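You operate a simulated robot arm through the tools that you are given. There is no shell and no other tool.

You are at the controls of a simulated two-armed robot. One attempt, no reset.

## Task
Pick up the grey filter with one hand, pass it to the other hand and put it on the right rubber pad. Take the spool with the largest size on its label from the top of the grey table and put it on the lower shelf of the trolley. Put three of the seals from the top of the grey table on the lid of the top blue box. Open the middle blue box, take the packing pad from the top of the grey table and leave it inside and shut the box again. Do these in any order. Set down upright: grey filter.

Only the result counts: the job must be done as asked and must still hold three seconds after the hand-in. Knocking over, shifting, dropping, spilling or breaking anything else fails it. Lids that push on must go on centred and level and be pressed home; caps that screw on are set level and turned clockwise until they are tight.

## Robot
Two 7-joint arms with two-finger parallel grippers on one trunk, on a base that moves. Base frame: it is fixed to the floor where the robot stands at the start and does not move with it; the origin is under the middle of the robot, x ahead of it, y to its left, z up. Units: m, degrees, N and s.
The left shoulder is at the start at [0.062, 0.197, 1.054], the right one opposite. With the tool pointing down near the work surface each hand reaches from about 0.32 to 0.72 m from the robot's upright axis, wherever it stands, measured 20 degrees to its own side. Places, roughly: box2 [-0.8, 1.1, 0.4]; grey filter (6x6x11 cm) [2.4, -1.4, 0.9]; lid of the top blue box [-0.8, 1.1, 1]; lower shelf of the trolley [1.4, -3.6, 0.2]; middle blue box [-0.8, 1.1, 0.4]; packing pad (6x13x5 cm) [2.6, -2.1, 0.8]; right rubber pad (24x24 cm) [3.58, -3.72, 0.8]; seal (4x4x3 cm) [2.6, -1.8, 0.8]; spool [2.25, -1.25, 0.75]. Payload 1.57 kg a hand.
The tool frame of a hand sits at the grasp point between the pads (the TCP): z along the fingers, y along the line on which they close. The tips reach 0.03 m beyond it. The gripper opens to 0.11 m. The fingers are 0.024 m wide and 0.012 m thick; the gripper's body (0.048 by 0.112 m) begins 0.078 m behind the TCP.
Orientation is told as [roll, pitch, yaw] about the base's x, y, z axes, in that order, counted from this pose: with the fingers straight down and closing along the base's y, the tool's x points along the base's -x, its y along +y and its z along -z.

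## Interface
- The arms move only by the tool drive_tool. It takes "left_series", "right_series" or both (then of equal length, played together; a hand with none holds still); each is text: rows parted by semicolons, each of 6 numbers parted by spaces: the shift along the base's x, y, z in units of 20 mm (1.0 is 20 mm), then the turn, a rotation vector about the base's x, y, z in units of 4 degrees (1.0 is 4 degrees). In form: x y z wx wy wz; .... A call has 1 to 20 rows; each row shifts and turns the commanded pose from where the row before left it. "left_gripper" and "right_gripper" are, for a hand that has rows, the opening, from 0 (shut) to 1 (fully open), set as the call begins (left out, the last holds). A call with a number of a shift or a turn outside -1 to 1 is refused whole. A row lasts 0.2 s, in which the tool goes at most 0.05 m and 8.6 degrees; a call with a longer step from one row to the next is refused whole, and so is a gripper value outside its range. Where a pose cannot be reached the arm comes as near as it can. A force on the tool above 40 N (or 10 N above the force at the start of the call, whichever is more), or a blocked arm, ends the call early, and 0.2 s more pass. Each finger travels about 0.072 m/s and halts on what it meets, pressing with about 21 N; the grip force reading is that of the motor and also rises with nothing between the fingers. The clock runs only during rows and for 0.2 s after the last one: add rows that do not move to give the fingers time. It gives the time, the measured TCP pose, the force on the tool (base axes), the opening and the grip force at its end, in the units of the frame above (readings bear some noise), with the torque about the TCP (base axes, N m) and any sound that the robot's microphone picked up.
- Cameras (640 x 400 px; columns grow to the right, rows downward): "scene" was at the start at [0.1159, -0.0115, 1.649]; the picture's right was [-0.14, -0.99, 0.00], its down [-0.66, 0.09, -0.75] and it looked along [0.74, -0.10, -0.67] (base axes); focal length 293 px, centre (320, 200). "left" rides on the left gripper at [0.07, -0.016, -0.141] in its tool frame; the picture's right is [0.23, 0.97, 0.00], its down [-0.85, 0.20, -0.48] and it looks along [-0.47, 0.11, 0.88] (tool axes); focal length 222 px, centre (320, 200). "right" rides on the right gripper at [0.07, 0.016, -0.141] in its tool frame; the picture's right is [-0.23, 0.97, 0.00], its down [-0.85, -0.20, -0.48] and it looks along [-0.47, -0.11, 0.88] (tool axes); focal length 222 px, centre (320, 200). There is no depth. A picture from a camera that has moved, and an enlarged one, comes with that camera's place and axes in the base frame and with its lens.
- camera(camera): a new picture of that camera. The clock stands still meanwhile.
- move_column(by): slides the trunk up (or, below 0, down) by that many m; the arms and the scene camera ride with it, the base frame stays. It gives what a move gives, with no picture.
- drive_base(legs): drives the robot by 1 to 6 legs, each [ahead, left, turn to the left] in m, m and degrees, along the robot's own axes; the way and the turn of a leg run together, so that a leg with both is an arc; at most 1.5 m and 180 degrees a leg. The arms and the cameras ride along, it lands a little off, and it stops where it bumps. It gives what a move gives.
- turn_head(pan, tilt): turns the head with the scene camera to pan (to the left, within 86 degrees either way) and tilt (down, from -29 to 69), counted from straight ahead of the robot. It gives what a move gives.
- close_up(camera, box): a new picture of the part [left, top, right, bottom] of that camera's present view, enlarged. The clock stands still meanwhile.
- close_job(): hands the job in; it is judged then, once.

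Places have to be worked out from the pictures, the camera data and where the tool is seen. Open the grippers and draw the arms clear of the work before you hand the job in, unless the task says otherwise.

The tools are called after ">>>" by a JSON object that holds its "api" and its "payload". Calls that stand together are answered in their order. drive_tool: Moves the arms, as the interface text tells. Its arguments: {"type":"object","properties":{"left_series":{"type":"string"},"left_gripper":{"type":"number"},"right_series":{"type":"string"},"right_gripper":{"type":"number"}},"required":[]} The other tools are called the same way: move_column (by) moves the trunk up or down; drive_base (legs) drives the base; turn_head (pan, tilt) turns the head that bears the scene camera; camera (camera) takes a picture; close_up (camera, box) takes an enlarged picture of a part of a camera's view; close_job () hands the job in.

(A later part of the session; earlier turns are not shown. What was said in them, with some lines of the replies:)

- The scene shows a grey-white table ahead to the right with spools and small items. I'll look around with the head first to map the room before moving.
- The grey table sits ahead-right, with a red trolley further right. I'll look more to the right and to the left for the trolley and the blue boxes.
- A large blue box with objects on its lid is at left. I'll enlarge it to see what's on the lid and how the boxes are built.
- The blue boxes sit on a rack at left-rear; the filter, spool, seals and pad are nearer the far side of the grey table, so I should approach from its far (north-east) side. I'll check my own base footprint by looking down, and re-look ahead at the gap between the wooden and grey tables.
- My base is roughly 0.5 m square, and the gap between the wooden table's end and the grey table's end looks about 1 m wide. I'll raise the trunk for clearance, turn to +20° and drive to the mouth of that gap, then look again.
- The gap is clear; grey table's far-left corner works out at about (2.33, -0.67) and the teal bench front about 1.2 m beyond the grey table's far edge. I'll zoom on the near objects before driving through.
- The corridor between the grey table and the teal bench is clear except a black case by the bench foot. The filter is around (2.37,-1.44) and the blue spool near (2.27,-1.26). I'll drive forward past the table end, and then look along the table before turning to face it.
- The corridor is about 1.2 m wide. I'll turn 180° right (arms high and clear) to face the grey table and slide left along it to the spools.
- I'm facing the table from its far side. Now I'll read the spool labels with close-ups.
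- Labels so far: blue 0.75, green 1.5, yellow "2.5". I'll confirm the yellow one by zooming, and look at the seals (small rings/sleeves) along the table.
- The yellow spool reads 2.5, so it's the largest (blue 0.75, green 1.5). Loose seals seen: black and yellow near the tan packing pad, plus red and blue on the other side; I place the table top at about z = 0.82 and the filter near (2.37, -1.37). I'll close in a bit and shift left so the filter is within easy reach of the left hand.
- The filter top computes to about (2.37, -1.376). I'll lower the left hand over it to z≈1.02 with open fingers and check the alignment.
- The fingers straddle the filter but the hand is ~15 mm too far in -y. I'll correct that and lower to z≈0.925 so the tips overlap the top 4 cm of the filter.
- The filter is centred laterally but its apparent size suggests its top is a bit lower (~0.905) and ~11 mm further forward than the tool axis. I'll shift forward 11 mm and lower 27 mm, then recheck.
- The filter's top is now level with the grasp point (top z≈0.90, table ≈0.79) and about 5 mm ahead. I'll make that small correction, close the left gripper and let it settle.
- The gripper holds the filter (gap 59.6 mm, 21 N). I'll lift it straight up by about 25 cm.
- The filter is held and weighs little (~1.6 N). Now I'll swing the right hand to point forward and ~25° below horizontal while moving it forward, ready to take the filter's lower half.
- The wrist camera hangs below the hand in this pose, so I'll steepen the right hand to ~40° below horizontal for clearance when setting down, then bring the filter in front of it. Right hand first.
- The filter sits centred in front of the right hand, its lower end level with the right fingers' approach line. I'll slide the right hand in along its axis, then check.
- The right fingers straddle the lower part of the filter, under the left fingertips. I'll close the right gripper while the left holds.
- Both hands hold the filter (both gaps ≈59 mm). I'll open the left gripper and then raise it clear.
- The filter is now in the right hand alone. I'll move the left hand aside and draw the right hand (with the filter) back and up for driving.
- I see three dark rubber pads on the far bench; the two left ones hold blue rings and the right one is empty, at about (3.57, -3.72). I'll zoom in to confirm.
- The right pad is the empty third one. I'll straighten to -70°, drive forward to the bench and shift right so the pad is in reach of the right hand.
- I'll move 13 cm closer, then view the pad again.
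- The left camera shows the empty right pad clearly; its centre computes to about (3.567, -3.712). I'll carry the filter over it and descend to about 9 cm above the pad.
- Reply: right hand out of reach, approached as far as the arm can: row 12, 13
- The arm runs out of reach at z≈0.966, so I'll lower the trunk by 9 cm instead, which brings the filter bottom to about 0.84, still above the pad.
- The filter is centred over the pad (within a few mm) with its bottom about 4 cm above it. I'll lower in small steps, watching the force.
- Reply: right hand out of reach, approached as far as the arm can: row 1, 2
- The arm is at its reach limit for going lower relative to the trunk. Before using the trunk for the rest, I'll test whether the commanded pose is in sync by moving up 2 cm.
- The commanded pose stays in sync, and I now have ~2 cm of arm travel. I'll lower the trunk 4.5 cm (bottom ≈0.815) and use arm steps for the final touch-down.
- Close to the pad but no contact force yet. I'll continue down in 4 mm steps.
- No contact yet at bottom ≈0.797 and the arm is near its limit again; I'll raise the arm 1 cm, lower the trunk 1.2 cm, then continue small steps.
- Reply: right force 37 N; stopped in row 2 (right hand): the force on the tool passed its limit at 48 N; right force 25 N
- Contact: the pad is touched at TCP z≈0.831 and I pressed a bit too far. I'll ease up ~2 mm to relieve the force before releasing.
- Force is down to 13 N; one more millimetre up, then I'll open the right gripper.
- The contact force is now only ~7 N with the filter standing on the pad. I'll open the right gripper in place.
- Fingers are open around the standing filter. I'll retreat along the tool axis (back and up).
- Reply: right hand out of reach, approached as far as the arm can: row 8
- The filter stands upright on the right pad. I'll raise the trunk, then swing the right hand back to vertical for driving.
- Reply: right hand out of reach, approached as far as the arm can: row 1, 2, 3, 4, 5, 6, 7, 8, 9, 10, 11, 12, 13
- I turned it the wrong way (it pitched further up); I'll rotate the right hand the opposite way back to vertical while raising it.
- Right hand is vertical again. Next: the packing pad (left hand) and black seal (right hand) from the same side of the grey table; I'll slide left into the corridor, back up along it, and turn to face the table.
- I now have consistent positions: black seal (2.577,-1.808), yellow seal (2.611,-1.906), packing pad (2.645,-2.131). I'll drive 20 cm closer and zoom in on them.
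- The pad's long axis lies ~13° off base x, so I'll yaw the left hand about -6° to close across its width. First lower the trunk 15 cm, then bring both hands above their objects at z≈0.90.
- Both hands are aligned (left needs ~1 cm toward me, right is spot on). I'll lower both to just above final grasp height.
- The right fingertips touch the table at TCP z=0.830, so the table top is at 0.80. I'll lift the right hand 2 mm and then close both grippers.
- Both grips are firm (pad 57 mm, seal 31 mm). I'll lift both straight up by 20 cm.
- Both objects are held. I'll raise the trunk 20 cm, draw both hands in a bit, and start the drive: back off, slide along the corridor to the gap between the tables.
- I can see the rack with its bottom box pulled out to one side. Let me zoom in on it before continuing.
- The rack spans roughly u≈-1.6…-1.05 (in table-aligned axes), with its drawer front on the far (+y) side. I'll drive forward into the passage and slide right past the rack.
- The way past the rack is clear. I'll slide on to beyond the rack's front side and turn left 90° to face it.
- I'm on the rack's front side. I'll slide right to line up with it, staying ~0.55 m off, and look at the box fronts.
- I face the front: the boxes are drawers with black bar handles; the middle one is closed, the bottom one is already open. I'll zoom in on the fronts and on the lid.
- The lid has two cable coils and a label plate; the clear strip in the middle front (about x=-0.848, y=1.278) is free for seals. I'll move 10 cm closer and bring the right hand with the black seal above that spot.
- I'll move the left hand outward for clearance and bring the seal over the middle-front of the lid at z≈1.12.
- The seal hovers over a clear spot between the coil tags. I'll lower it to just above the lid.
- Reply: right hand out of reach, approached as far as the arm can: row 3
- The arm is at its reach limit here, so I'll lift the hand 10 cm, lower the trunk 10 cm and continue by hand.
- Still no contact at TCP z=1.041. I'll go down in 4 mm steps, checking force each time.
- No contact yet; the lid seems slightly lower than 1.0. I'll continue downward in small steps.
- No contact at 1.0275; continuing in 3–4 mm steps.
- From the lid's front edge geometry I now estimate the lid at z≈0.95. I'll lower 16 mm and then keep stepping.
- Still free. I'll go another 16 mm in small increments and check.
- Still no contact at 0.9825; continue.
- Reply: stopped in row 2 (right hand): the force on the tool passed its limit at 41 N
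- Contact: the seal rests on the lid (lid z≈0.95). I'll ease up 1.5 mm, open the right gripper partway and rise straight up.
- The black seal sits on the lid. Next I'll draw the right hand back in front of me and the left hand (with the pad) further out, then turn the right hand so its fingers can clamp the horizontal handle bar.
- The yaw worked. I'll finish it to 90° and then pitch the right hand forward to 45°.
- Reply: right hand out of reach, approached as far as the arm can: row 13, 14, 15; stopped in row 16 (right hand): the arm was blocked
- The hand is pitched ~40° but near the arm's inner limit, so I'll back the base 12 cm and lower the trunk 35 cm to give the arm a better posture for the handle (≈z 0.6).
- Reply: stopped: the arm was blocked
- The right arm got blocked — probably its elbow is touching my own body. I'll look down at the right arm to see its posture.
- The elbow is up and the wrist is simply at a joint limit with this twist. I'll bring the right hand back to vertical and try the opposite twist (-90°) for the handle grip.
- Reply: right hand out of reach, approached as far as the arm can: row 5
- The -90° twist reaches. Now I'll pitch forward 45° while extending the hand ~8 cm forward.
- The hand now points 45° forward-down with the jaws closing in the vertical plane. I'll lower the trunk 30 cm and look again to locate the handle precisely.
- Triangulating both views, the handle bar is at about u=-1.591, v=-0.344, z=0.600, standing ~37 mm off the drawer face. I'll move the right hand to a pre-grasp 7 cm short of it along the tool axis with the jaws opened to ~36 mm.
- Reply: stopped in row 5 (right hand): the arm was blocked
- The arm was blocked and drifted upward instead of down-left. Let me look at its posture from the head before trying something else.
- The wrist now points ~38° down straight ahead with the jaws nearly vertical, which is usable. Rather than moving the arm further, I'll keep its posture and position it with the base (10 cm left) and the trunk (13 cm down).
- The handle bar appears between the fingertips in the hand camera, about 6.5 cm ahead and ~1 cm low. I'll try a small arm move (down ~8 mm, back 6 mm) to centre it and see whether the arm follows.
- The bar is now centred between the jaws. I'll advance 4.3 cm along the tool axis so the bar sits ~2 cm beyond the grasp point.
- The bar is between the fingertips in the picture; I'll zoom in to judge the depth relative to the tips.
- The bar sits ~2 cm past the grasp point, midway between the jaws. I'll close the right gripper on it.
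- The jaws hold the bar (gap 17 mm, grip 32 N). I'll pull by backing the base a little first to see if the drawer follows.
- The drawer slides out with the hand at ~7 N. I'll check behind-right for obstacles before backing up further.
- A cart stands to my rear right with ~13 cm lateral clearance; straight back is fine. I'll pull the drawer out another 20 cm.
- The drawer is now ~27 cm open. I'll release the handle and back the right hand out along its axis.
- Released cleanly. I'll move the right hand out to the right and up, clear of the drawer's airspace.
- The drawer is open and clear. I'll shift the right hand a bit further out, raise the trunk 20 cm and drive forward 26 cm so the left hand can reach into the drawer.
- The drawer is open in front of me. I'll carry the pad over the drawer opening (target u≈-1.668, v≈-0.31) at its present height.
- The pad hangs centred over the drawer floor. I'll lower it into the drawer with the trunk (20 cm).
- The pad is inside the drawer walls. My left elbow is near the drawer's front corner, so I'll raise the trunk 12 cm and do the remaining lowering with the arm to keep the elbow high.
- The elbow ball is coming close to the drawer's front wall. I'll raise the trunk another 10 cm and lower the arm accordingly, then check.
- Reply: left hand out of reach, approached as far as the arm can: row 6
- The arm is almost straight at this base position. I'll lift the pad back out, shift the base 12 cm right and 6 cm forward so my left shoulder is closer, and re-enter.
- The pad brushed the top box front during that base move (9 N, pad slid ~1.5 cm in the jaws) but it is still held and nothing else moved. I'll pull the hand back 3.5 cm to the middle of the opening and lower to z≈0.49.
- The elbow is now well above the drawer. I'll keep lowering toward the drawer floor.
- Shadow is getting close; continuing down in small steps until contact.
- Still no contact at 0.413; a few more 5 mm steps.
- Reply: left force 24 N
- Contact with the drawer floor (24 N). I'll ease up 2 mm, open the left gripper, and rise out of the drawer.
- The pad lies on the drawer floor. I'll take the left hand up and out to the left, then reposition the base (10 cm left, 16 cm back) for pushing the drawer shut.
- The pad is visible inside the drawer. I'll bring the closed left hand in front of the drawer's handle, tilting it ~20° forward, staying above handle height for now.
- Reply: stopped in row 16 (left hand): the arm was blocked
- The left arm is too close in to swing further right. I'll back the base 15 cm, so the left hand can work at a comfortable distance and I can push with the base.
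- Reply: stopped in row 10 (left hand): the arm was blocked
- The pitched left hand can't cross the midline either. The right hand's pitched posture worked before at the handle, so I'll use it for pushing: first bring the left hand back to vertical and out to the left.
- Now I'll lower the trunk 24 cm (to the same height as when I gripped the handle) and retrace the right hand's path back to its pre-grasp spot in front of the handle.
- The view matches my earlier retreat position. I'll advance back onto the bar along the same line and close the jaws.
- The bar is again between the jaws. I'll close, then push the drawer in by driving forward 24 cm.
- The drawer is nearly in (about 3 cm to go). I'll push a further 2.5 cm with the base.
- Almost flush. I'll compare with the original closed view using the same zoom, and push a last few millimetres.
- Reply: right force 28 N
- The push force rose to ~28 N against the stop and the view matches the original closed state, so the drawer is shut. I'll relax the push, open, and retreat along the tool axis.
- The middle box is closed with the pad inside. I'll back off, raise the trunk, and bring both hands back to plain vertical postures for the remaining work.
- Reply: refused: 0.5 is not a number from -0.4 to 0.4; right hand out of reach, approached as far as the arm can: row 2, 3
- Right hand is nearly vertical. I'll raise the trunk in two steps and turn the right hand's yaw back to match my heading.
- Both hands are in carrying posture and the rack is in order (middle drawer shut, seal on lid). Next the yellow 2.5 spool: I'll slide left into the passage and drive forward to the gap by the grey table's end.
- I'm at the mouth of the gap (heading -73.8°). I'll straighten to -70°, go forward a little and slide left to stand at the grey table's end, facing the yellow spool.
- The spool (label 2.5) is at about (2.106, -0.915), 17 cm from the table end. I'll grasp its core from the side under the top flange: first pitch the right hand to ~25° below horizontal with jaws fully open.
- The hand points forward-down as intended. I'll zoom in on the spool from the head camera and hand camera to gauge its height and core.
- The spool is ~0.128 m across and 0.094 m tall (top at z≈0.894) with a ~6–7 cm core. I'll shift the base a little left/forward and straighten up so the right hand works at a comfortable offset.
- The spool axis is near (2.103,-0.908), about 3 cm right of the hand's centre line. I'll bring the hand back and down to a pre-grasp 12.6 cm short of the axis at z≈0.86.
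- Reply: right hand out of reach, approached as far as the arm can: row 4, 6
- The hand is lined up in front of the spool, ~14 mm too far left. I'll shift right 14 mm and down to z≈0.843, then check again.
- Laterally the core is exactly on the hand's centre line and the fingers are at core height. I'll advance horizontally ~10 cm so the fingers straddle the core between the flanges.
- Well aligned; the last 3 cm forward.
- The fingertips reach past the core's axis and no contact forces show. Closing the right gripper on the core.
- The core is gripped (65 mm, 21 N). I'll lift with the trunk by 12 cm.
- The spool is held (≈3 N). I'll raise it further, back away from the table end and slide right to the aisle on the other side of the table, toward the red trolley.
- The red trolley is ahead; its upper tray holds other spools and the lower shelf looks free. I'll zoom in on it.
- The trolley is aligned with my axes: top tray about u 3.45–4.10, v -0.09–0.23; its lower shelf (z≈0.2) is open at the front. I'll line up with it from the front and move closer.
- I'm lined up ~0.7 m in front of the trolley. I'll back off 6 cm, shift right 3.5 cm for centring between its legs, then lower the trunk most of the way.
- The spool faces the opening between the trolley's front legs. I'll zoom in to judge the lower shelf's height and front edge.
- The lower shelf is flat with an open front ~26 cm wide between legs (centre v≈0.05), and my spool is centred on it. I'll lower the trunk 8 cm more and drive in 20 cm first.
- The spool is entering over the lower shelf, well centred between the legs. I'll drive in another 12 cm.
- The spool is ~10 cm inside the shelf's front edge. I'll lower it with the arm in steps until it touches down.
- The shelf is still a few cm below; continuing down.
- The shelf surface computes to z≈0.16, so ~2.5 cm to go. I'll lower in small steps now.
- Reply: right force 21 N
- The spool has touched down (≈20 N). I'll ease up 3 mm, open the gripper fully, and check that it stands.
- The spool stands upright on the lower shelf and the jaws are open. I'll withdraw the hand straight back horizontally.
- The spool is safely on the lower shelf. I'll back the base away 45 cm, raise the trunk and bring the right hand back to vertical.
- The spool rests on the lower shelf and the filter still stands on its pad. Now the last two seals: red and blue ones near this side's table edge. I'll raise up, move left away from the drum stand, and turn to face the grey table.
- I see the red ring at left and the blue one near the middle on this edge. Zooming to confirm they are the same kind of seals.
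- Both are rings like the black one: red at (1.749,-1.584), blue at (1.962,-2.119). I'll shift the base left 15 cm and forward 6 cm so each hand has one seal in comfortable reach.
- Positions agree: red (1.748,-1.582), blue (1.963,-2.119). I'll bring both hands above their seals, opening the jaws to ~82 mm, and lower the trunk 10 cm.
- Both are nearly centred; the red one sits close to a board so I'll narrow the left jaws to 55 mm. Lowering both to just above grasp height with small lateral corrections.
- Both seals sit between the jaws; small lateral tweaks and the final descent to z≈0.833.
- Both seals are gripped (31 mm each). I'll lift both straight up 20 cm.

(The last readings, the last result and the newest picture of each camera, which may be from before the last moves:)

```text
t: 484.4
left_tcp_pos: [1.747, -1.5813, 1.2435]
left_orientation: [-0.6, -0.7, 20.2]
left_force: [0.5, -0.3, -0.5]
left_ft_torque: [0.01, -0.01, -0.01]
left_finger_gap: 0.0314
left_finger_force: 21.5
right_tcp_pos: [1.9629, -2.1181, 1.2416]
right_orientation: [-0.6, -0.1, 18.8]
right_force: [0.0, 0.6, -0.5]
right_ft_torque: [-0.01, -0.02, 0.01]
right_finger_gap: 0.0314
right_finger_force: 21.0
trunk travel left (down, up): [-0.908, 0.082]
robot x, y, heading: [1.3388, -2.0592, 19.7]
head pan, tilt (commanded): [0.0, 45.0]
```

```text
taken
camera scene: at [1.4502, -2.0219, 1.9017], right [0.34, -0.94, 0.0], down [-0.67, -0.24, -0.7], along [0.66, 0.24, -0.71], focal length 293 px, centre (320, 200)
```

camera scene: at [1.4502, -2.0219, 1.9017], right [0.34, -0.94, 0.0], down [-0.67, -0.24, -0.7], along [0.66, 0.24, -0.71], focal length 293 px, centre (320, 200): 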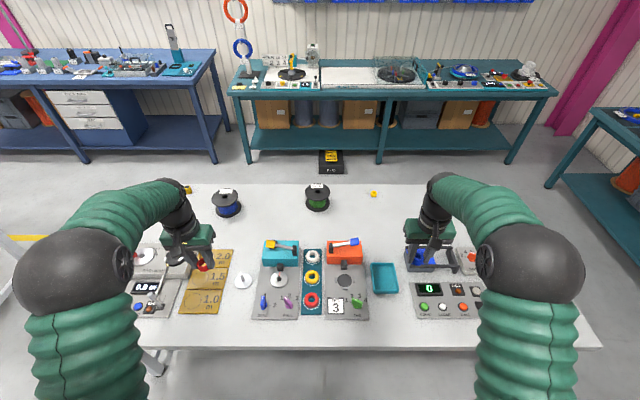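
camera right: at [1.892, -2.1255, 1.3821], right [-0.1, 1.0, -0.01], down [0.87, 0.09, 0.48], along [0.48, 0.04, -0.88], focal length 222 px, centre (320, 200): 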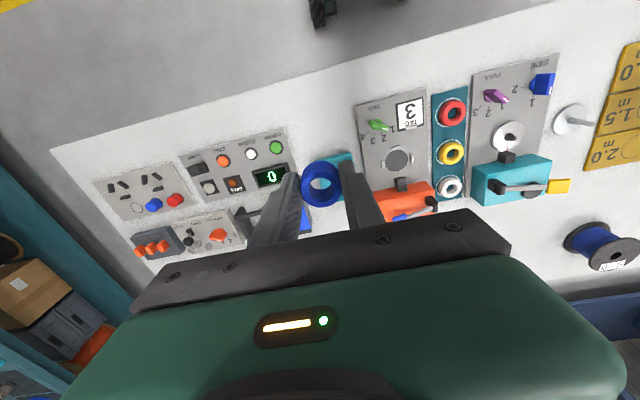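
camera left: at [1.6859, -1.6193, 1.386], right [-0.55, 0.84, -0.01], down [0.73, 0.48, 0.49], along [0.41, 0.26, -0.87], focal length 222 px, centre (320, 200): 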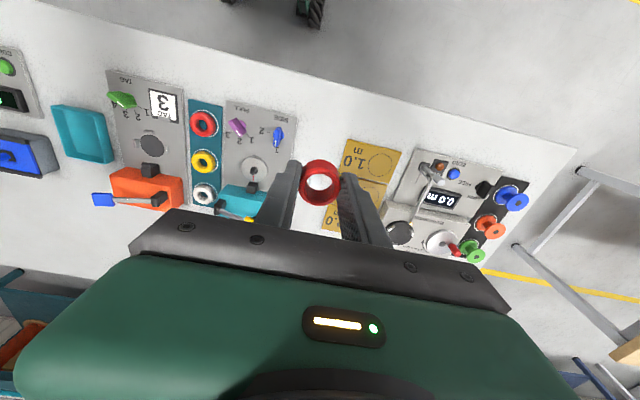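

Both seals are held. I'll turn left 90° and drive down the aisle back toward the rack.

>>> {"api": "drive_base", "payload": {"legs": [[0, 0, 89], [1.5, 0, 0]]}}

>>> {"api": "turn_head", "payload": {"pan": 10, "tilt": 30}}

>>> {"api": "camera", "payload": {"camera": "scene"}}

```text
t: 495.7
left_tcp_pos: [0.3986, -0.1925, 1.2449]
left_orientation: [-0.6, -0.6, 108.3]
left_force: [0.8, -0.1, -0.4]
left_ft_torque: [-0.02, 0.01, -0.01]
left_finger_gap: 0.0317
left_finger_force: 21.7
right_tcp_pos: [0.9423, 0.0059, 1.2423]
right_orientation: [-0.5, -0.1, 106.9]
right_force: [0.7, -1.4, -0.1]
right_ft_torque: [0.0, -0.02, 0.01]
right_finger_gap: 0.0313
right_finger_force: 20.7
trunk travel left (down, up): [-0.908, 0.082]
robot x, y, heading: [0.864, -0.6145, 108.0]
head pan, tilt (commanded): [0.0, 45.0]
```

```text
t: 496.5
left_tcp_pos: [0.3998, -0.1934, 1.2441]
left_orientation: [-0.6, -0.7, 108.3]
left_force: [0.3, 0.0, -0.2]
left_ft_torque: [0.0, 0.02, -0.01]
left_finger_gap: 0.0314
left_finger_force: 21.1
right_tcp_pos: [0.9435, 0.0056, 1.2423]
right_orientation: [-0.6, -0.3, 106.9]
right_force: [-0.5, -0.5, 0.0]
right_ft_torque: [0.03, 0.03, -0.03]
right_finger_gap: 0.0318
right_finger_force: 21.4
trunk travel left (down, up): [-0.908, 0.082]
robot x, y, heading: [0.8647, -0.6147, 108.2]
head pan, tilt (commanded): [10.0, 30.0]
```

```text
taken
camera scene: at [0.8109, -0.5002, 1.9242], right [0.88, 0.47, 0.0], down [0.24, -0.44, -0.86], along [-0.41, 0.76, -0.5], focal length 293 px, centre (320, 200)
```

scene: 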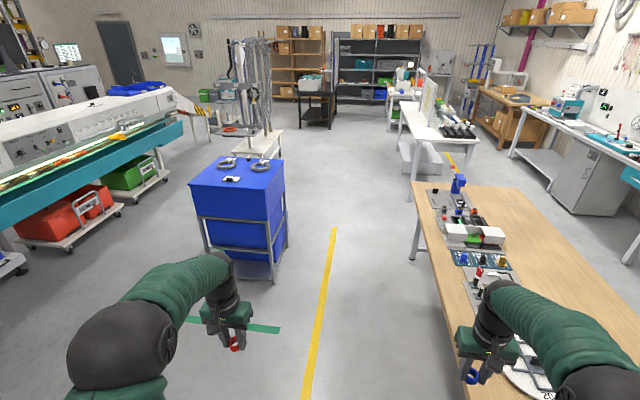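

Clear way ahead. I'll move left 15 cm away from the wooden table and continue to beside the rack.

>>> {"api": "drive_base", "payload": {"legs": [[0, 0.13, 1.8], [1.5, 0, 0], [0.6, 0, 0]]}}

>>> {"api": "turn_head", "payload": {"pan": 60, "tilt": 45}}

>>> {"api": "camera", "payload": {"camera": "scene"}}

```text
t: 507.9
left_tcp_pos: [-0.4282, 1.7429, 1.2466]
left_orientation: [-0.6, -0.7, 109.4]
left_force: [-0.3, -0.2, -0.1]
left_ft_torque: [0.02, -0.01, 0.03]
left_finger_gap: 0.0315
left_finger_force: 20.9
right_tcp_pos: [0.1114, 1.9501, 1.2439]
right_orientation: [-0.5, -0.2, 108.0]
right_force: [0.0, -0.3, 0.0]
right_ft_torque: [-0.01, -0.01, 0.04]
right_finger_gap: 0.0315
right_finger_force: 20.9
trunk travel left (down, up): [-0.908, 0.082]
robot x, y, heading: [0.0436, 1.3338, 109.0]
head pan, tilt (commanded): [10.0, 30.0]
```

```text
t: 509.1
left_tcp_pos: [-0.4292, 1.743, 1.2461]
left_orientation: [-0.6, -0.7, 109.4]
left_force: [0.3, 0.2, 0.5]
left_ft_torque: [-0.04, -0.03, 0.03]
left_finger_gap: 0.0314
left_finger_force: 21.1
right_tcp_pos: [0.1089, 1.953, 1.2431]
right_orientation: [-0.7, -0.2, 108.0]
right_force: [-0.9, 0.2, -0.8]
right_ft_torque: [0.02, -0.01, 0.0]
right_finger_gap: 0.0314
right_finger_force: 21.5
trunk travel left (down, up): [-0.908, 0.082]
robot x, y, heading: [0.0431, 1.3336, 109.1]
head pan, tilt (commanded): [60.0, 45.0]
```

```text
taken
camera scene: at [-0.0487, 1.3825, 1.9018], right [0.19, 0.98, 0.0], down [0.7, -0.13, -0.71], along [-0.69, 0.13, -0.71], focal length 293 px, centre (320, 200)
```

scene: 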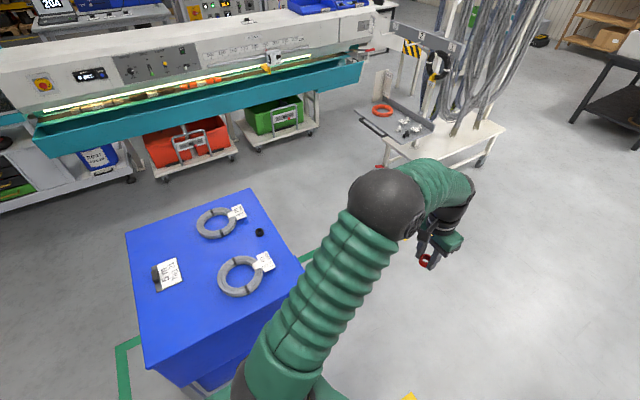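

I'm beside the rack; lid spans about u -1.54…-1.01, v -0.62…-0.05 with free space in the corner nearest me. I'll turn to face it and close in.

>>> {"api": "drive_base", "payload": {"legs": [[0, 0, 91], [0.18, 0, 0]]}}

>>> {"api": "turn_head", "payload": {"pan": 0, "tilt": 55}}

>>> {"api": "camera", "payload": {"camera": "scene"}}

```text
t: 514.4
left_tcp_pos: [-0.5284, 0.7985, 1.2492]
left_orientation: [-0.6, -1.0, -160.3]
left_force: [-0.4, -0.1, -0.1]
left_ft_torque: [0.0, 0.0, -0.01]
left_finger_gap: 0.0316
left_finger_force: 21.6
right_tcp_pos: [-0.741, 1.3381, 1.2457]
right_orientation: [-0.6, -0.4, -161.7]
right_force: [0.8, 0.3, -0.3]
right_ft_torque: [0.0, 0.03, 0.0]
right_finger_gap: 0.0312
right_finger_force: 21.0
trunk travel left (down, up): [-0.908, 0.082]
robot x, y, heading: [-0.1309, 1.2726, -160.5]
head pan, tilt (commanded): [60.0, 45.0]
```

```text
t: 515.7
left_tcp_pos: [-0.5315, 0.7982, 1.2471]
left_orientation: [-0.5, -0.9, -160.4]
left_force: [-0.1, 0.0, -1.0]
left_ft_torque: [0.02, 0.01, -0.03]
left_finger_gap: 0.0312
left_finger_force: 20.6
right_tcp_pos: [-0.744, 1.3378, 1.245]
right_orientation: [-0.6, -0.4, -161.7]
right_force: [0.1, 0.4, 0.9]
right_ft_torque: [-0.01, 0.01, 0.01]
right_finger_gap: 0.0318
right_finger_force: 21.2
trunk travel left (down, up): [-0.908, 0.082]
robot x, y, heading: [-0.1251, 1.2752, -160.5]
head pan, tilt (commanded): [0.0, 55.0]
```

```text
taken
camera scene: at [-0.2276, 1.2376, 1.8884], right [-0.34, 0.94, 0.0], down [0.77, 0.28, -0.57], along [-0.54, -0.19, -0.82], focal length 293 px, centre (320, 200)
```

scene: 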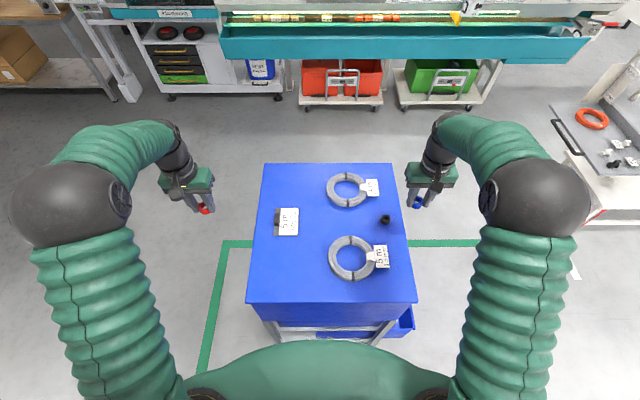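

The near-left part of the lid is free. I'll move the left hand (red seal) over (−0.514, 0.973) and lower the trunk 10 cm.

>>> {"api": "drive_tool", "payload": {"left_series": "0.1 0.97 0 0 0 0; 0.1 0.97 0 0 0 0; 0.1 0.97 0 0 0 0; 0.1 0.97 0 0 0 0; 0.1 0.97 0 0 0 0; 0.1 0.97 0 0 0 0; 0.1 0.97 0 0 0 0; 0.1 0.97 0 0 0 0; 0.1 0.97 0 0 0 0; 0 0 0 0 0 0"}}

>>> {"api": "move_column", "payload": {"by": -0.1}}

>>> {"api": "camera", "payload": {"camera": "left"}}

>>> {"api": "camera", "payload": {"camera": "scene"}}

```text
t: 517.9
left_tcp_pos: [-0.5129, 0.9746, 1.2491]
left_orientation: [-0.5, -0.9, -160.2]
left_force: [0.6, -0.2, 0.1]
left_ft_torque: [0.05, -0.02, 0.01]
left_finger_gap: 0.0313
left_finger_force: 21.0
right_tcp_pos: [-0.7436, 1.3379, 1.244]
right_orientation: [-0.5, -0.3, -161.7]
right_force: [0.1, -0.6, 0.8]
right_ft_torque: [0.0, 0.02, -0.01]
right_finger_gap: 0.0315
right_finger_force: 21.4
trunk travel left (down, up): [-0.908, 0.082]
robot x, y, heading: [-0.1287, 1.2724, -160.3]
head pan, tilt (commanded): [0.0, 55.0]
```

```text
t: 519.2
left_tcp_pos: [-0.5126, 0.9741, 1.1497]
left_orientation: [-0.7, -0.9, -160.3]
left_force: [-0.7, 0.0, 0.5]
left_ft_torque: [0.01, -0.01, 0.02]
left_finger_gap: 0.0316
left_finger_force: 21.2
right_tcp_pos: [-0.7434, 1.3377, 1.1449]
right_orientation: [-0.6, -0.3, -161.7]
right_force: [-0.1, -0.5, -0.2]
right_ft_torque: [0.02, 0.03, -0.01]
right_finger_gap: 0.0317
right_finger_force: 21.1
trunk travel left (down, up): [-0.808, 0.182]
robot x, y, heading: [-0.1272, 1.2728, -160.4]
head pan, tilt (commanded): [0.0, 55.0]
```

```text
taken
camera left: at [-0.4502, 1.0129, 1.2906], right [0.54, -0.84, -0.01], down [-0.73, -0.48, 0.49], along [-0.42, -0.26, -0.87], focal length 222 px, centre (320, 200)
```

left: 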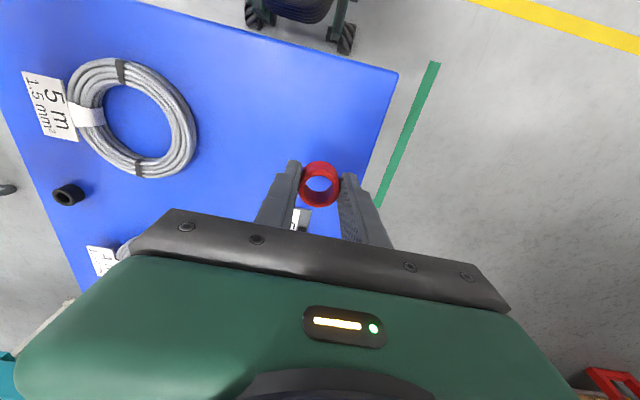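

```text
taken
camera scene: at [-0.2281, 1.2386, 1.7884], right [-0.33, 0.94, 0.0], down [0.77, 0.27, -0.57], along [-0.54, -0.19, -0.82], focal length 293 px, centre (320, 200)
```

scene: 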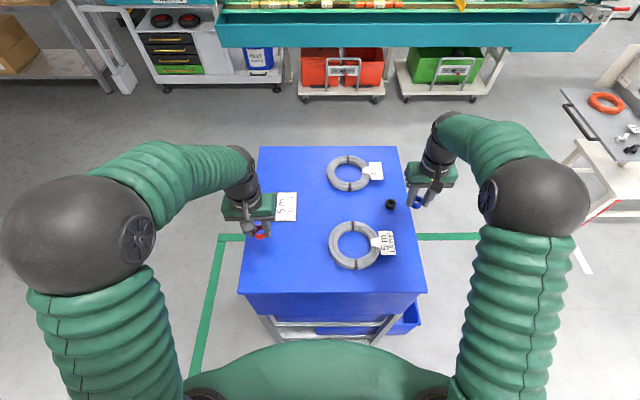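

The landing spot is clear of coil, plate and edge. I'll lower the red seal to just above the lid.

>>> {"api": "drive_tool", "payload": {"left_series": "0 0 -1 0 0 0; 0 0 -1 0 0 0; 0 0 -1 0 0 0; 0 0 -1 0 0 0; 0 0 -1 0 0 0; 0 0 -1 0 0 0; 0 0 -1 0 0 0; 0 0 -0.9 0 0 0; 0 0 0 0 0 0"}}

>>> {"api": "drive_tool", "payload": {"left_series": "0 0 -0.15 0 0 0; 0 0 0 0 0 0"}}

```text
t: 521.2
left_tcp_pos: [-0.5125, 0.974, 0.9915]
left_orientation: [-0.5, -0.8, -160.3]
left_force: [-0.2, -0.1, -0.3]
left_ft_torque: [0.03, 0.0, -0.01]
left_finger_gap: 0.0315
left_finger_force: 21.0
right_tcp_pos: [-0.7442, 1.3377, 1.1455]
right_orientation: [-0.6, -0.2, -161.7]
right_force: [0.3, 0.8, -0.6]
right_ft_torque: [0.03, -0.03, 0.02]
right_finger_gap: 0.0313
right_finger_force: 20.6
trunk travel left (down, up): [-0.808, 0.182]
robot x, y, heading: [-0.124, 1.2758, -160.3]
head pan, tilt (commanded): [0.0, 55.0]
```

```text
t: 521.8
left_tcp_pos: [-0.5123, 0.975, 0.9901]
left_orientation: [-0.5, -0.9, -160.3]
left_force: [-0.7, 0.0, -0.8]
left_ft_torque: [0.02, 0.01, -0.01]
left_finger_gap: 0.0313
left_finger_force: 21.1
right_tcp_pos: [-0.7434, 1.3373, 1.1437]
right_orientation: [-0.6, -0.2, -161.8]
right_force: [-0.3, 0.8, -1.1]
right_ft_torque: [-0.01, -0.02, -0.01]
right_finger_gap: 0.0313
right_finger_force: 20.8
trunk travel left (down, up): [-0.808, 0.182]
robot x, y, heading: [-0.1253, 1.2732, -160.2]
head pan, tilt (commanded): [0.0, 55.0]
```

Just above the lid; small steps down to contact.

>>> {"api": "drive_tool", "payload": {"left_series": "0 0 -0.15 0 0 0; 0 0 0 0 0 0"}}

>>> {"api": "drive_tool", "payload": {"left_series": "0 0 -0.12 0 0 0; 0 0 0 0 0 0"}}

```text
t: 522.4
left_tcp_pos: [-0.5128, 0.9748, 0.9845]
left_orientation: [-0.5, -1.0, -160.3]
left_force: [-0.1, 0.3, 0.1]
left_ft_torque: [0.01, -0.01, 0.01]
left_finger_gap: 0.0314
left_finger_force: 20.7
right_tcp_pos: [-0.7428, 1.3375, 1.1447]
right_orientation: [-0.6, -0.3, -161.7]
right_force: [-0.2, -0.3, 0.2]
right_ft_torque: [0.01, 0.02, -0.01]
right_finger_gap: 0.0313
right_finger_force: 21.2
trunk travel left (down, up): [-0.808, 0.182]
robot x, y, heading: [-0.1275, 1.2709, -160.5]
head pan, tilt (commanded): [0.0, 55.0]
```

```text
t: 523.0
left_tcp_pos: [-0.5125, 0.9748, 0.9847]
left_orientation: [-0.5, -1.0, -160.3]
left_force: [0.0, -1.6, 16.7]
left_ft_torque: [-0.16, -0.11, -0.03]
left_finger_gap: 0.0316
left_finger_force: 21.1
right_tcp_pos: [-0.7425, 1.3386, 1.1453]
right_orientation: [-0.5, -0.4, -161.7]
right_force: [-1.2, -0.1, -0.3]
right_ft_torque: [0.03, 0.02, 0.02]
right_finger_gap: 0.0316
right_finger_force: 21.6
trunk travel left (down, up): [-0.808, 0.182]
robot x, y, heading: [-0.127, 1.2764, -160.5]
head pan, tilt (commanded): [0.0, 55.0]
```

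Contact at 17 N. I'll ease up 1.5 mm, open the left jaws partway and rise straight up.

>>> {"api": "drive_tool", "payload": {"left_series": "0 0 0.07 0 0 0; 0 0 0 0 0 0"}}

>>> {"api": "drive_tool", "payload": {"left_series": "0 0 0 0 0 0; 0 0 0 0 0 0; 0 0 0 0 0 0; 0 0 0 0 0 0; 0 0 0.5 0 0 0; 0 0 1 0 0 0; 0 0 1 0 0 0; 0 0 1 0 0 0; 0 0 1 0 0 0; 0 0 1 0 0 0; 0 0 1 0 0 0; 0 0 1 0 0 0; 0 0 1 0 0 0", "left_gripper": 0.6}}

>>> {"api": "camera", "payload": {"camera": "left"}}

>>> {"api": "camera", "payload": {"camera": "scene"}}

```text
t: 523.6
left_tcp_pos: [-0.5115, 0.9735, 0.9844]
left_orientation: [-0.4, -0.8, -160.2]
left_force: [-0.6, -2.0, 7.2]
left_ft_torque: [-0.09, -0.03, 0.01]
left_finger_gap: 0.0312
left_finger_force: 20.7
right_tcp_pos: [-0.7434, 1.3389, 1.1447]
right_orientation: [-0.5, -0.3, -161.6]
right_force: [-1.1, -0.7, -1.1]
right_ft_torque: [0.01, 0.0, 0.0]
right_finger_gap: 0.0316
right_finger_force: 21.0
trunk travel left (down, up): [-0.808, 0.182]
robot x, y, heading: [-0.1261, 1.2749, -160.6]
head pan, tilt (commanded): [0.0, 55.0]
```

```text
t: 526.4
left_tcp_pos: [-0.5137, 0.9721, 1.1547]
left_orientation: [-0.4, -1.0, -160.3]
left_force: [0.2, 0.0, 0.0]
left_ft_torque: [-0.01, -0.03, -0.05]
left_finger_gap: 0.0662
left_finger_force: 0.2
right_tcp_pos: [-0.7438, 1.3385, 1.1449]
right_orientation: [-0.5, -0.3, -161.8]
right_force: [-0.3, 0.8, 0.0]
right_ft_torque: [0.02, 0.0, 0.02]
right_finger_gap: 0.0314
right_finger_force: 21.1
trunk travel left (down, up): [-0.808, 0.182]
robot x, y, heading: [-0.1293, 1.2793, -160.3]
head pan, tilt (commanded): [0.0, 55.0]
```

```text
taken
camera left: at [-0.4516, 1.0119, 1.2965], right [0.54, -0.84, -0.01], down [-0.73, -0.48, 0.49], along [-0.42, -0.26, -0.87], focal length 222 px, centre (320, 200)
```

left: 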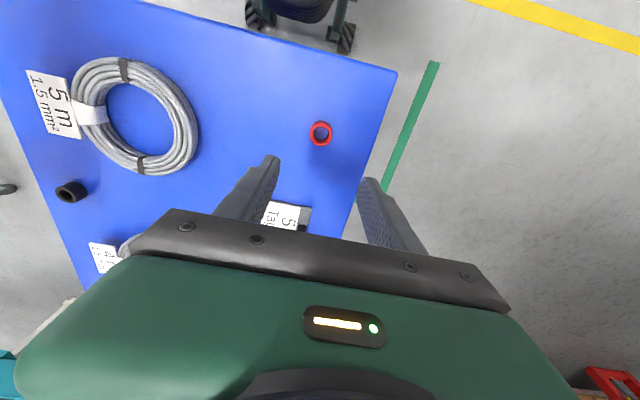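

```text
taken
camera scene: at [-0.2271, 1.2389, 1.7884], right [-0.33, 0.94, 0.0], down [0.77, 0.27, -0.57], along [-0.54, -0.19, -0.82], focal length 293 px, centre (320, 200)
```

scene: 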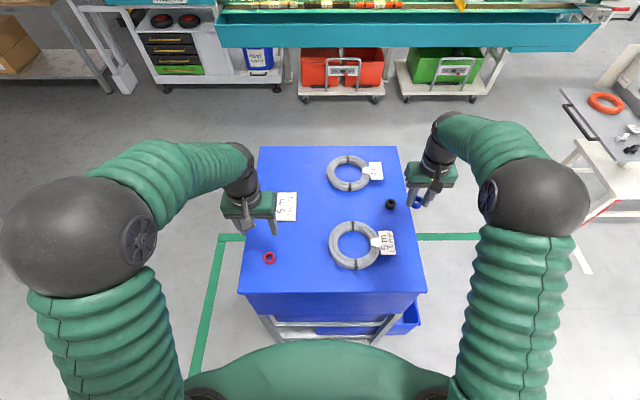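

The red seal is on the lid. I'll lift the left hand a bit, then shift the base left 20 cm so the right hand can set the blue seal between the red one and the coil.

>>> {"api": "drive_tool", "payload": {"left_series": "0.33 -0.94 0.5 0 0 0; 0.33 -0.94 0.5 0 0 0; 0.33 -0.94 0.5 0 0 0; 0.33 -0.94 0.5 0 0 0; 0.33 -0.94 0.5 0 0 0; 0 0 0 0 0 0"}}

>>> {"api": "drive_base", "payload": {"legs": [[0, 0.2, 0]]}}

>>> {"api": "camera", "payload": {"camera": "scene"}}

>>> {"api": "camera", "payload": {"camera": "right"}}

```text
t: 527.8
left_tcp_pos: [-0.4796, 0.8796, 1.2043]
left_orientation: [-0.6, -0.9, -160.4]
left_force: [-0.2, -0.2, 0.3]
left_ft_torque: [-0.01, 0.0, -0.02]
left_finger_gap: 0.0658
left_finger_force: 0.1
right_tcp_pos: [-0.7437, 1.3383, 1.1447]
right_orientation: [-0.6, -0.3, -161.6]
right_force: [0.4, 0.2, -0.5]
right_ft_torque: [0.0, 0.0, -0.01]
right_finger_gap: 0.0314
right_finger_force: 21.8
trunk travel left (down, up): [-0.808, 0.182]
robot x, y, heading: [-0.1251, 1.2714, -160.4]
head pan, tilt (commanded): [0.0, 55.0]
```

```text
t: 529.4
left_tcp_pos: [-0.4176, 0.7044, 1.2051]
left_orientation: [-0.2, -0.8, -160.3]
left_force: [0.2, 0.1, 0.7]
left_ft_torque: [-0.03, -0.04, 0.01]
left_finger_gap: 0.0661
left_finger_force: 0.1
right_tcp_pos: [-0.6812, 1.1618, 1.143]
right_orientation: [-0.3, -0.3, -161.6]
right_force: [-0.1, -0.2, -0.5]
right_ft_torque: [-0.03, 0.0, -0.02]
right_finger_gap: 0.0315
right_finger_force: 20.7
trunk travel left (down, up): [-0.808, 0.182]
robot x, y, heading: [-0.0626, 1.0938, -160.3]
head pan, tilt (commanded): [0.0, 55.0]
```

```text
taken
camera scene: at [-0.1676, 1.0685, 1.7883], right [-0.34, 0.94, -0.01], down [0.77, 0.27, -0.57], along [-0.54, -0.2, -0.82], focal length 293 px, centre (320, 200)
```

scene: 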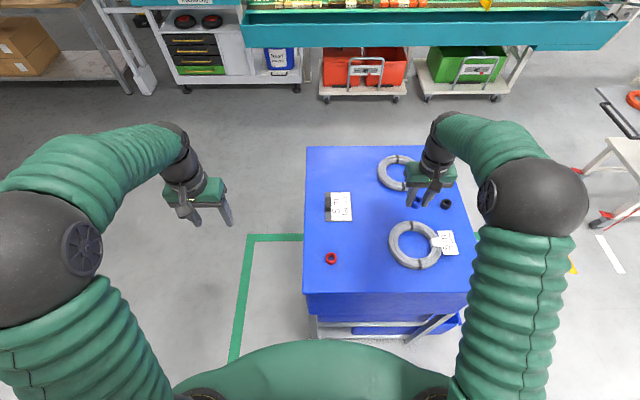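

```text
taken
camera right: at [-0.6081, 1.1664, 1.2832], right [0.09, -1.0, 0.0], down [-0.87, -0.08, 0.48], along [-0.48, -0.04, -0.88], focal length 222 px, centre (320, 200)
```

right: 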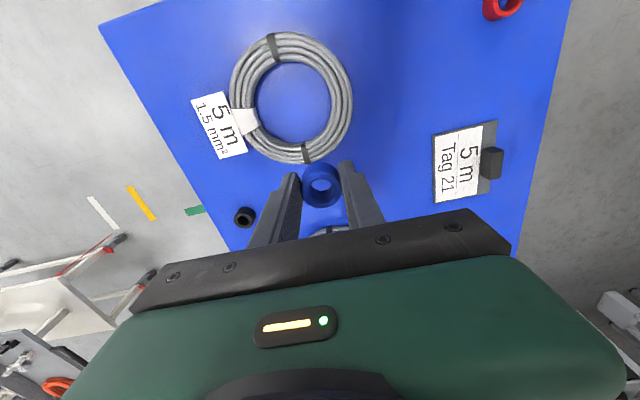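

I'll bring the blue seal over (-0.535, 1.065), between the red seal and the coil.

>>> {"api": "drive_tool", "payload": {"right_series": "0.9125 -0.606 0 0 0 0; 0.9125 -0.606 0 0 0 0; 0.9125 -0.606 0 0 0 0; 0.9125 -0.606 0 0 0 0; 0.9125 -0.606 0 0 0 0; 0.9125 -0.606 0 0 0 0; 0.9125 -0.606 0 0 0 0; 0.9125 -0.606 0 0 0 0; 0 0 0 0 0 0"}}

>>> {"api": "camera", "payload": {"camera": "right"}}

>>> {"api": "camera", "payload": {"camera": "scene"}}

```text
t: 531.4
left_tcp_pos: [-0.4117, 0.6946, 1.2032]
left_orientation: [-0.8, -0.9, -160.3]
left_force: [-0.3, -0.1, -0.3]
left_ft_torque: [-0.01, -0.03, -0.04]
left_finger_gap: 0.066
left_finger_force: 0.1
right_tcp_pos: [-0.5339, 1.0539, 1.148]
right_orientation: [-0.7, -0.3, -161.7]
right_force: [0.0, 0.7, -1.3]
right_ft_torque: [0.02, 0.01, 0.0]
right_finger_gap: 0.0315
right_finger_force: 20.9
trunk travel left (down, up): [-0.808, 0.182]
robot x, y, heading: [-0.0634, 1.0904, -160.2]
head pan, tilt (commanded): [0.0, 55.0]
```

```text
taken
camera right: at [-0.4586, 1.058, 1.2874], right [0.09, -1.0, -0.01], down [-0.87, -0.09, 0.49], along [-0.49, -0.03, -0.87], focal length 222 px, centre (320, 200)
```

right: 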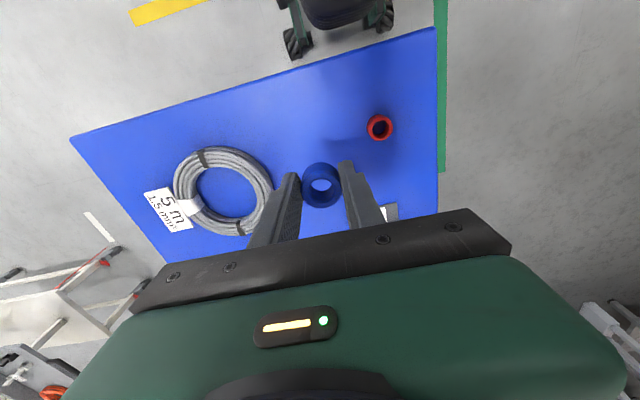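

```text
taken
camera scene: at [-0.1611, 1.0527, 1.7884], right [-0.34, 0.94, 0.0], down [0.77, 0.28, -0.57], along [-0.54, -0.19, -0.82], focal length 293 px, centre (320, 200)
```

scene: 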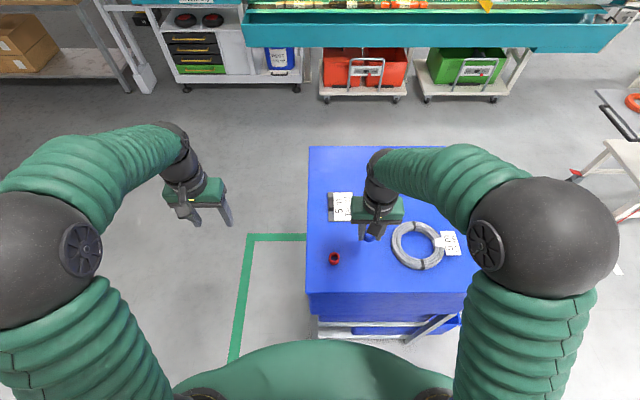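

The landing spot is clear. Lowering the blue seal to just above the lid.

>>> {"api": "drive_tool", "payload": {"right_series": "0 0 -1 0 0 0; 0 0 -1 0 0 0; 0 0 -1 0 0 0; 0 0 -1 0 0 0; 0 0 -1 0 0 0; 0 0 -1 0 0 0; 0 0 -1 0 0 0; 0 0 -0.8 0 0 0; 0 0 0 0 0 0"}}

>>> {"api": "drive_tool", "payload": {"right_series": "0 0 -0.15 0 0 0; 0 0 0 0 0 0"}}

```text
t: 533.4
left_tcp_pos: [-0.4128, 0.6965, 1.2044]
left_orientation: [-0.7, -0.9, -160.4]
left_force: [-0.3, 0.3, -0.3]
left_ft_torque: [0.0, -0.02, 0.02]
left_finger_gap: 0.0659
left_finger_force: 0.1
right_tcp_pos: [-0.529, 1.0569, 0.9903]
right_orientation: [-0.6, -0.4, -161.6]
right_force: [0.1, 0.1, 0.8]
right_ft_torque: [-0.01, 0.01, 0.01]
right_finger_gap: 0.0314
right_finger_force: 21.1
trunk travel left (down, up): [-0.808, 0.182]
robot x, y, heading: [-0.0614, 1.0923, -160.2]
head pan, tilt (commanded): [0.0, 55.0]
```

```text
t: 534.0
left_tcp_pos: [-0.413, 0.6966, 1.2035]
left_orientation: [-0.7, -0.9, -160.2]
left_force: [0.3, 0.8, 1.0]
left_ft_torque: [0.0, -0.04, 0.04]
left_finger_gap: 0.0661
left_finger_force: 0.1
right_tcp_pos: [-0.5314, 1.0551, 0.9868]
right_orientation: [-0.7, -0.4, -161.6]
right_force: [-0.3, -0.4, 0.5]
right_ft_torque: [0.0, 0.01, 0.0]
right_finger_gap: 0.0317
right_finger_force: 21.1
trunk travel left (down, up): [-0.808, 0.182]
robot x, y, heading: [-0.062, 1.0933, -160.1]
head pan, tilt (commanded): [0.0, 55.0]
```

>>> {"api": "drive_tool", "payload": {"right_series": "0 0 -0.12 0 0 0; 0 0 0 0 0 0"}}

>>> {"api": "drive_tool", "payload": {"right_series": "0 0 -0.1 0 0 0; 0 0 0 0 0 0"}}

```text
t: 534.6
left_tcp_pos: [-0.4128, 0.6965, 1.2042]
left_orientation: [-0.6, -0.8, -160.4]
left_force: [0.2, 0.1, -1.7]
left_ft_torque: [-0.02, -0.01, 0.0]
left_finger_gap: 0.0657
left_finger_force: 0.1
right_tcp_pos: [-0.5313, 1.0566, 0.9839]
right_orientation: [-0.7, -0.4, -161.5]
right_force: [0.0, -0.6, 0.4]
right_ft_torque: [0.01, 0.01, -0.03]
right_finger_gap: 0.0314
right_finger_force: 20.8
trunk travel left (down, up): [-0.808, 0.182]
robot x, y, heading: [-0.065, 1.0938, -160.3]
head pan, tilt (commanded): [0.0, 55.0]
```

```text
t: 535.2
left_tcp_pos: [-0.4119, 0.6977, 1.2046]
left_orientation: [-0.7, -1.0, -160.3]
left_force: [-0.2, -0.1, -0.5]
left_ft_torque: [-0.01, -0.01, 0.01]
left_finger_gap: 0.0661
left_finger_force: 0.0
right_tcp_pos: [-0.532, 1.0558, 0.9836]
right_orientation: [-0.7, -0.4, -161.6]
right_force: [-0.4, 0.9, 13.6]
right_ft_torque: [-0.08, -0.01, -0.03]
right_finger_gap: 0.0309
right_finger_force: 21.0
trunk travel left (down, up): [-0.808, 0.182]
robot x, y, heading: [-0.0608, 1.0916, -160.5]
head pan, tilt (commanded): [0.0, 55.0]
```

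The blue seal touches the lid (14 N). Easing 1 mm, opening, and rising.

>>> {"api": "drive_tool", "payload": {"right_series": "0 0 0.06 0 0 0; 0 0 0 0 0 0"}}

>>> {"api": "drive_tool", "payload": {"right_series": "0 0 0 0 0 0; 0 0 0 0 0 0; 0 0 0 0 0 0; 0 0 0 0 0 0; 0 0 0.5 0 0 0; 0 0 1 0 0 0; 0 0 1 0 0 0; 0 0 1 0 0 0; 0 0 1 0 0 0; 0 0 1 0 0 0; 0 0 1 0 0 0; 0 0 1 0 0 0; 0 0 1 0 0 0; 0 0 1 0 0 0; 0 0 1 0 0 0", "right_gripper": 0.6}}

>>> {"api": "camera", "payload": {"camera": "right"}}

>>> {"api": "camera", "payload": {"camera": "scene"}}

```text
t: 535.8
left_tcp_pos: [-0.4121, 0.6949, 1.2027]
left_orientation: [-0.7, -0.9, -160.3]
left_force: [-0.7, 0.2, -0.2]
left_ft_torque: [0.01, 0.01, 0.0]
left_finger_gap: 0.066
left_finger_force: 0.1
right_tcp_pos: [-0.531, 1.056, 0.9837]
right_orientation: [-0.6, -0.4, -161.6]
right_force: [-4.4, -0.3, 4.7]
right_ft_torque: [-0.06, 0.09, -0.02]
right_finger_gap: 0.0312
right_finger_force: 20.9
trunk travel left (down, up): [-0.808, 0.182]
robot x, y, heading: [-0.0595, 1.0923, -160.3]
head pan, tilt (commanded): [0.0, 55.0]
```

```text
t: 539.0
left_tcp_pos: [-0.4118, 0.6969, 1.2034]
left_orientation: [-0.6, -1.0, -160.3]
left_force: [0.0, 1.0, 0.9]
left_ft_torque: [-0.01, -0.01, -0.03]
left_finger_gap: 0.066
left_finger_force: 0.0
right_tcp_pos: [-0.5285, 1.0584, 1.1943]
right_orientation: [-0.7, -0.5, -161.6]
right_force: [0.3, -0.1, 0.0]
right_ft_torque: [-0.01, 0.05, -0.02]
right_finger_gap: 0.0662
right_finger_force: 0.1
trunk travel left (down, up): [-0.808, 0.182]
robot x, y, heading: [-0.0602, 1.0929, -160.0]
head pan, tilt (commanded): [0.0, 55.0]
```

```text
taken
camera right: at [-0.4556, 1.062, 1.3341], right [0.09, -1.0, -0.01], down [-0.87, -0.09, 0.49], along [-0.49, -0.04, -0.87], focal length 222 px, centre (320, 200)
```

right: 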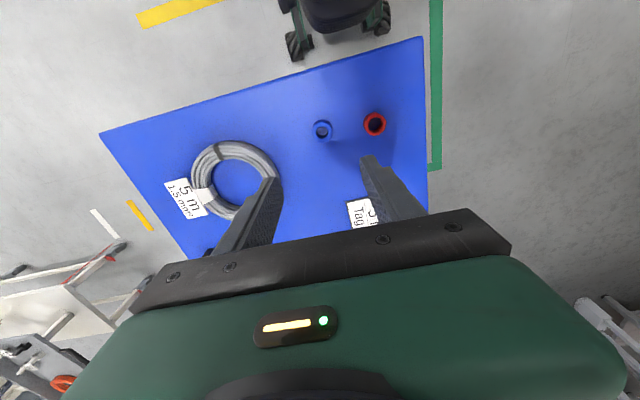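

```text
taken
camera scene: at [-0.161, 1.0559, 1.7885], right [-0.34, 0.94, 0.0], down [0.77, 0.28, -0.57], along [-0.54, -0.19, -0.82], focal length 293 px, centre (320, 200)
```

scene: 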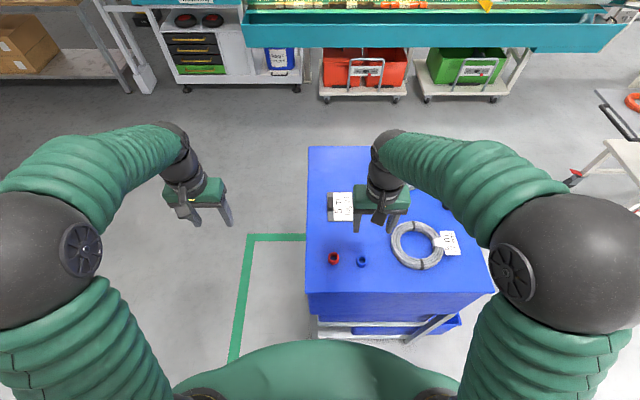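

All three seals should now be on the lid. I'll open both grippers, back away and take a final look at the lid and the drawer front.

>>> {"api": "drive_base", "payload": {"legs": [[-0.3, 0, 0]]}}

>>> {"api": "drive_tool", "payload": {"left_series": "0 0 0 0 0 0; 0 0 0 0 0 0; 0 0 0 0 0 0", "right_series": "0.3 -0.9 0.3 0 0 0; 0.3 0.9 0.3 0 0 0; 0 0 0 0 0 0", "left_gripper": 1, "right_gripper": 1}}

>>> {"api": "turn_head", "payload": {"pan": -10, "tilt": 40}}

>>> {"api": "camera", "payload": {"camera": "scene"}}

>>> {"api": "close_up", "payload": {"camera": "scene", "box": [220, 150, 460, 320]}}

```text
t: 541.1
left_tcp_pos: [-0.1249, 0.8004, 1.2026]
left_orientation: [-0.7, -0.9, -160.5]
left_force: [0.1, 0.9, -0.9]
left_ft_torque: [0.02, -0.01, 0.0]
left_finger_gap: 0.066
left_finger_force: 0.0
right_tcp_pos: [-0.2417, 1.161, 1.193]
right_orientation: [-0.7, -0.2, -161.8]
right_force: [0.1, 0.4, 0.8]
right_ft_torque: [0.02, -0.04, 0.01]
right_finger_gap: 0.0663
right_finger_force: 0.0
trunk travel left (down, up): [-0.808, 0.182]
robot x, y, heading: [0.2291, 1.1946, -160.7]
head pan, tilt (commanded): [0.0, 55.0]
```

```text
t: 541.9
left_tcp_pos: [-0.121, 0.8027, 1.2047]
left_orientation: [-0.6, -1.0, -160.6]
left_force: [-0.4, 0.1, -0.3]
left_ft_torque: [-0.01, 0.02, 0.01]
left_finger_gap: 0.1095
left_finger_force: 0.0
right_tcp_pos: [-0.2266, 1.165, 1.2053]
right_orientation: [-0.7, -0.5, -161.9]
right_force: [-0.5, 1.2, 0.0]
right_ft_torque: [-0.02, -0.01, -0.01]
right_finger_gap: 0.1098
right_finger_force: 0.1
trunk travel left (down, up): [-0.808, 0.182]
robot x, y, heading: [0.2297, 1.1959, -160.6]
head pan, tilt (commanded): [0.0, 55.0]
```

```text
t: 542.6
left_tcp_pos: [-0.1224, 0.8002, 1.204]
left_orientation: [-0.8, -1.0, -160.5]
left_force: [-0.1, 0.3, 0.0]
left_ft_torque: [0.01, 0.03, -0.04]
left_finger_gap: 0.1103
left_finger_force: 0.1
right_tcp_pos: [-0.2271, 1.164, 1.2051]
right_orientation: [-0.7, -0.5, -161.8]
right_force: [-0.2, -0.1, -0.6]
right_ft_torque: [-0.01, 0.04, -0.02]
right_finger_gap: 0.1099
right_finger_force: 0.2
trunk travel left (down, up): [-0.808, 0.182]
robot x, y, heading: [0.2308, 1.1923, -160.5]
head pan, tilt (commanded): [-10.0, 40.0]
```

```text
taken
camera scene: at [0.1132, 1.1694, 1.8091], right [-0.16, 0.99, 0.0], down [0.64, 0.11, -0.76], along [-0.75, -0.12, -0.64], focal length 293 px, centre (320, 200)
```

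scene: 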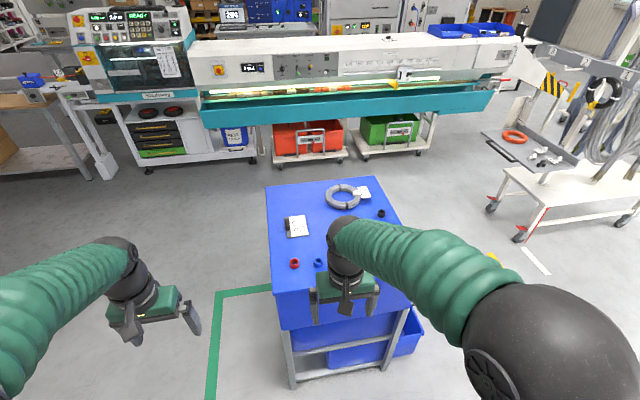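

```text
2.35 times, centred on (340, 235) of scene
camera zoom: at [0.1132, 1.1694, 1.8091], right [-0.16, 0.99, 0.0], down [0.64, 0.11, -0.76], along [-0.75, -0.12, -0.64], focal length 688 px, centre (273, 118)
```

zoom: 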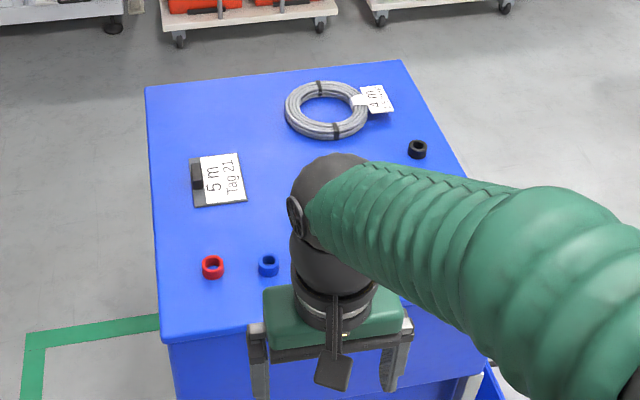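

All parts are in place: the filter stands upright on the right pad, and the 2.5 spool is on the trolley's lower shelf. The black, red and blue seals are on the top box lid, and the pad is inside the shut middle box. Both grippers are open and clear, so I'm handing in the job.

>>> {"api": "close_job", "payload": {}}

```text
The job is handed in.
```

I've handed the job in with every part done. No score came back, so this is what I saw in the last pictures and readings:

- **Grey filter:** I picked it up with the left hand, passed it to the right, and set it upright in the middle of the right rubber pad. It was still standing there when I last saw it, from the trolley.
- **Spool:** The yellow one had the largest label (2.5, against 1.5 and 0.75). It is standing upright on the trolley's lower shelf.
- **Seals:** The black, red and blue ones are on the lid of the top blue box, clear of the cable coils and the label plate.
- **Packing pad:** It is on the floor of the middle blue box. I pushed that box in until it hit its stop.

Three contacts were harder than intended:

- **Filter:** I pressed it onto its pad with about 48 N before easing off.
- **Black seal:** I pressed it onto the lid with about 41 N before easing off.
- **Packing pad:** It brushed the front of the top blue box at about 9 N on the way in and slid about 1.5 cm in the jaws. I saw nothing else move.

Both grippers are open and the arms are clear of the work.
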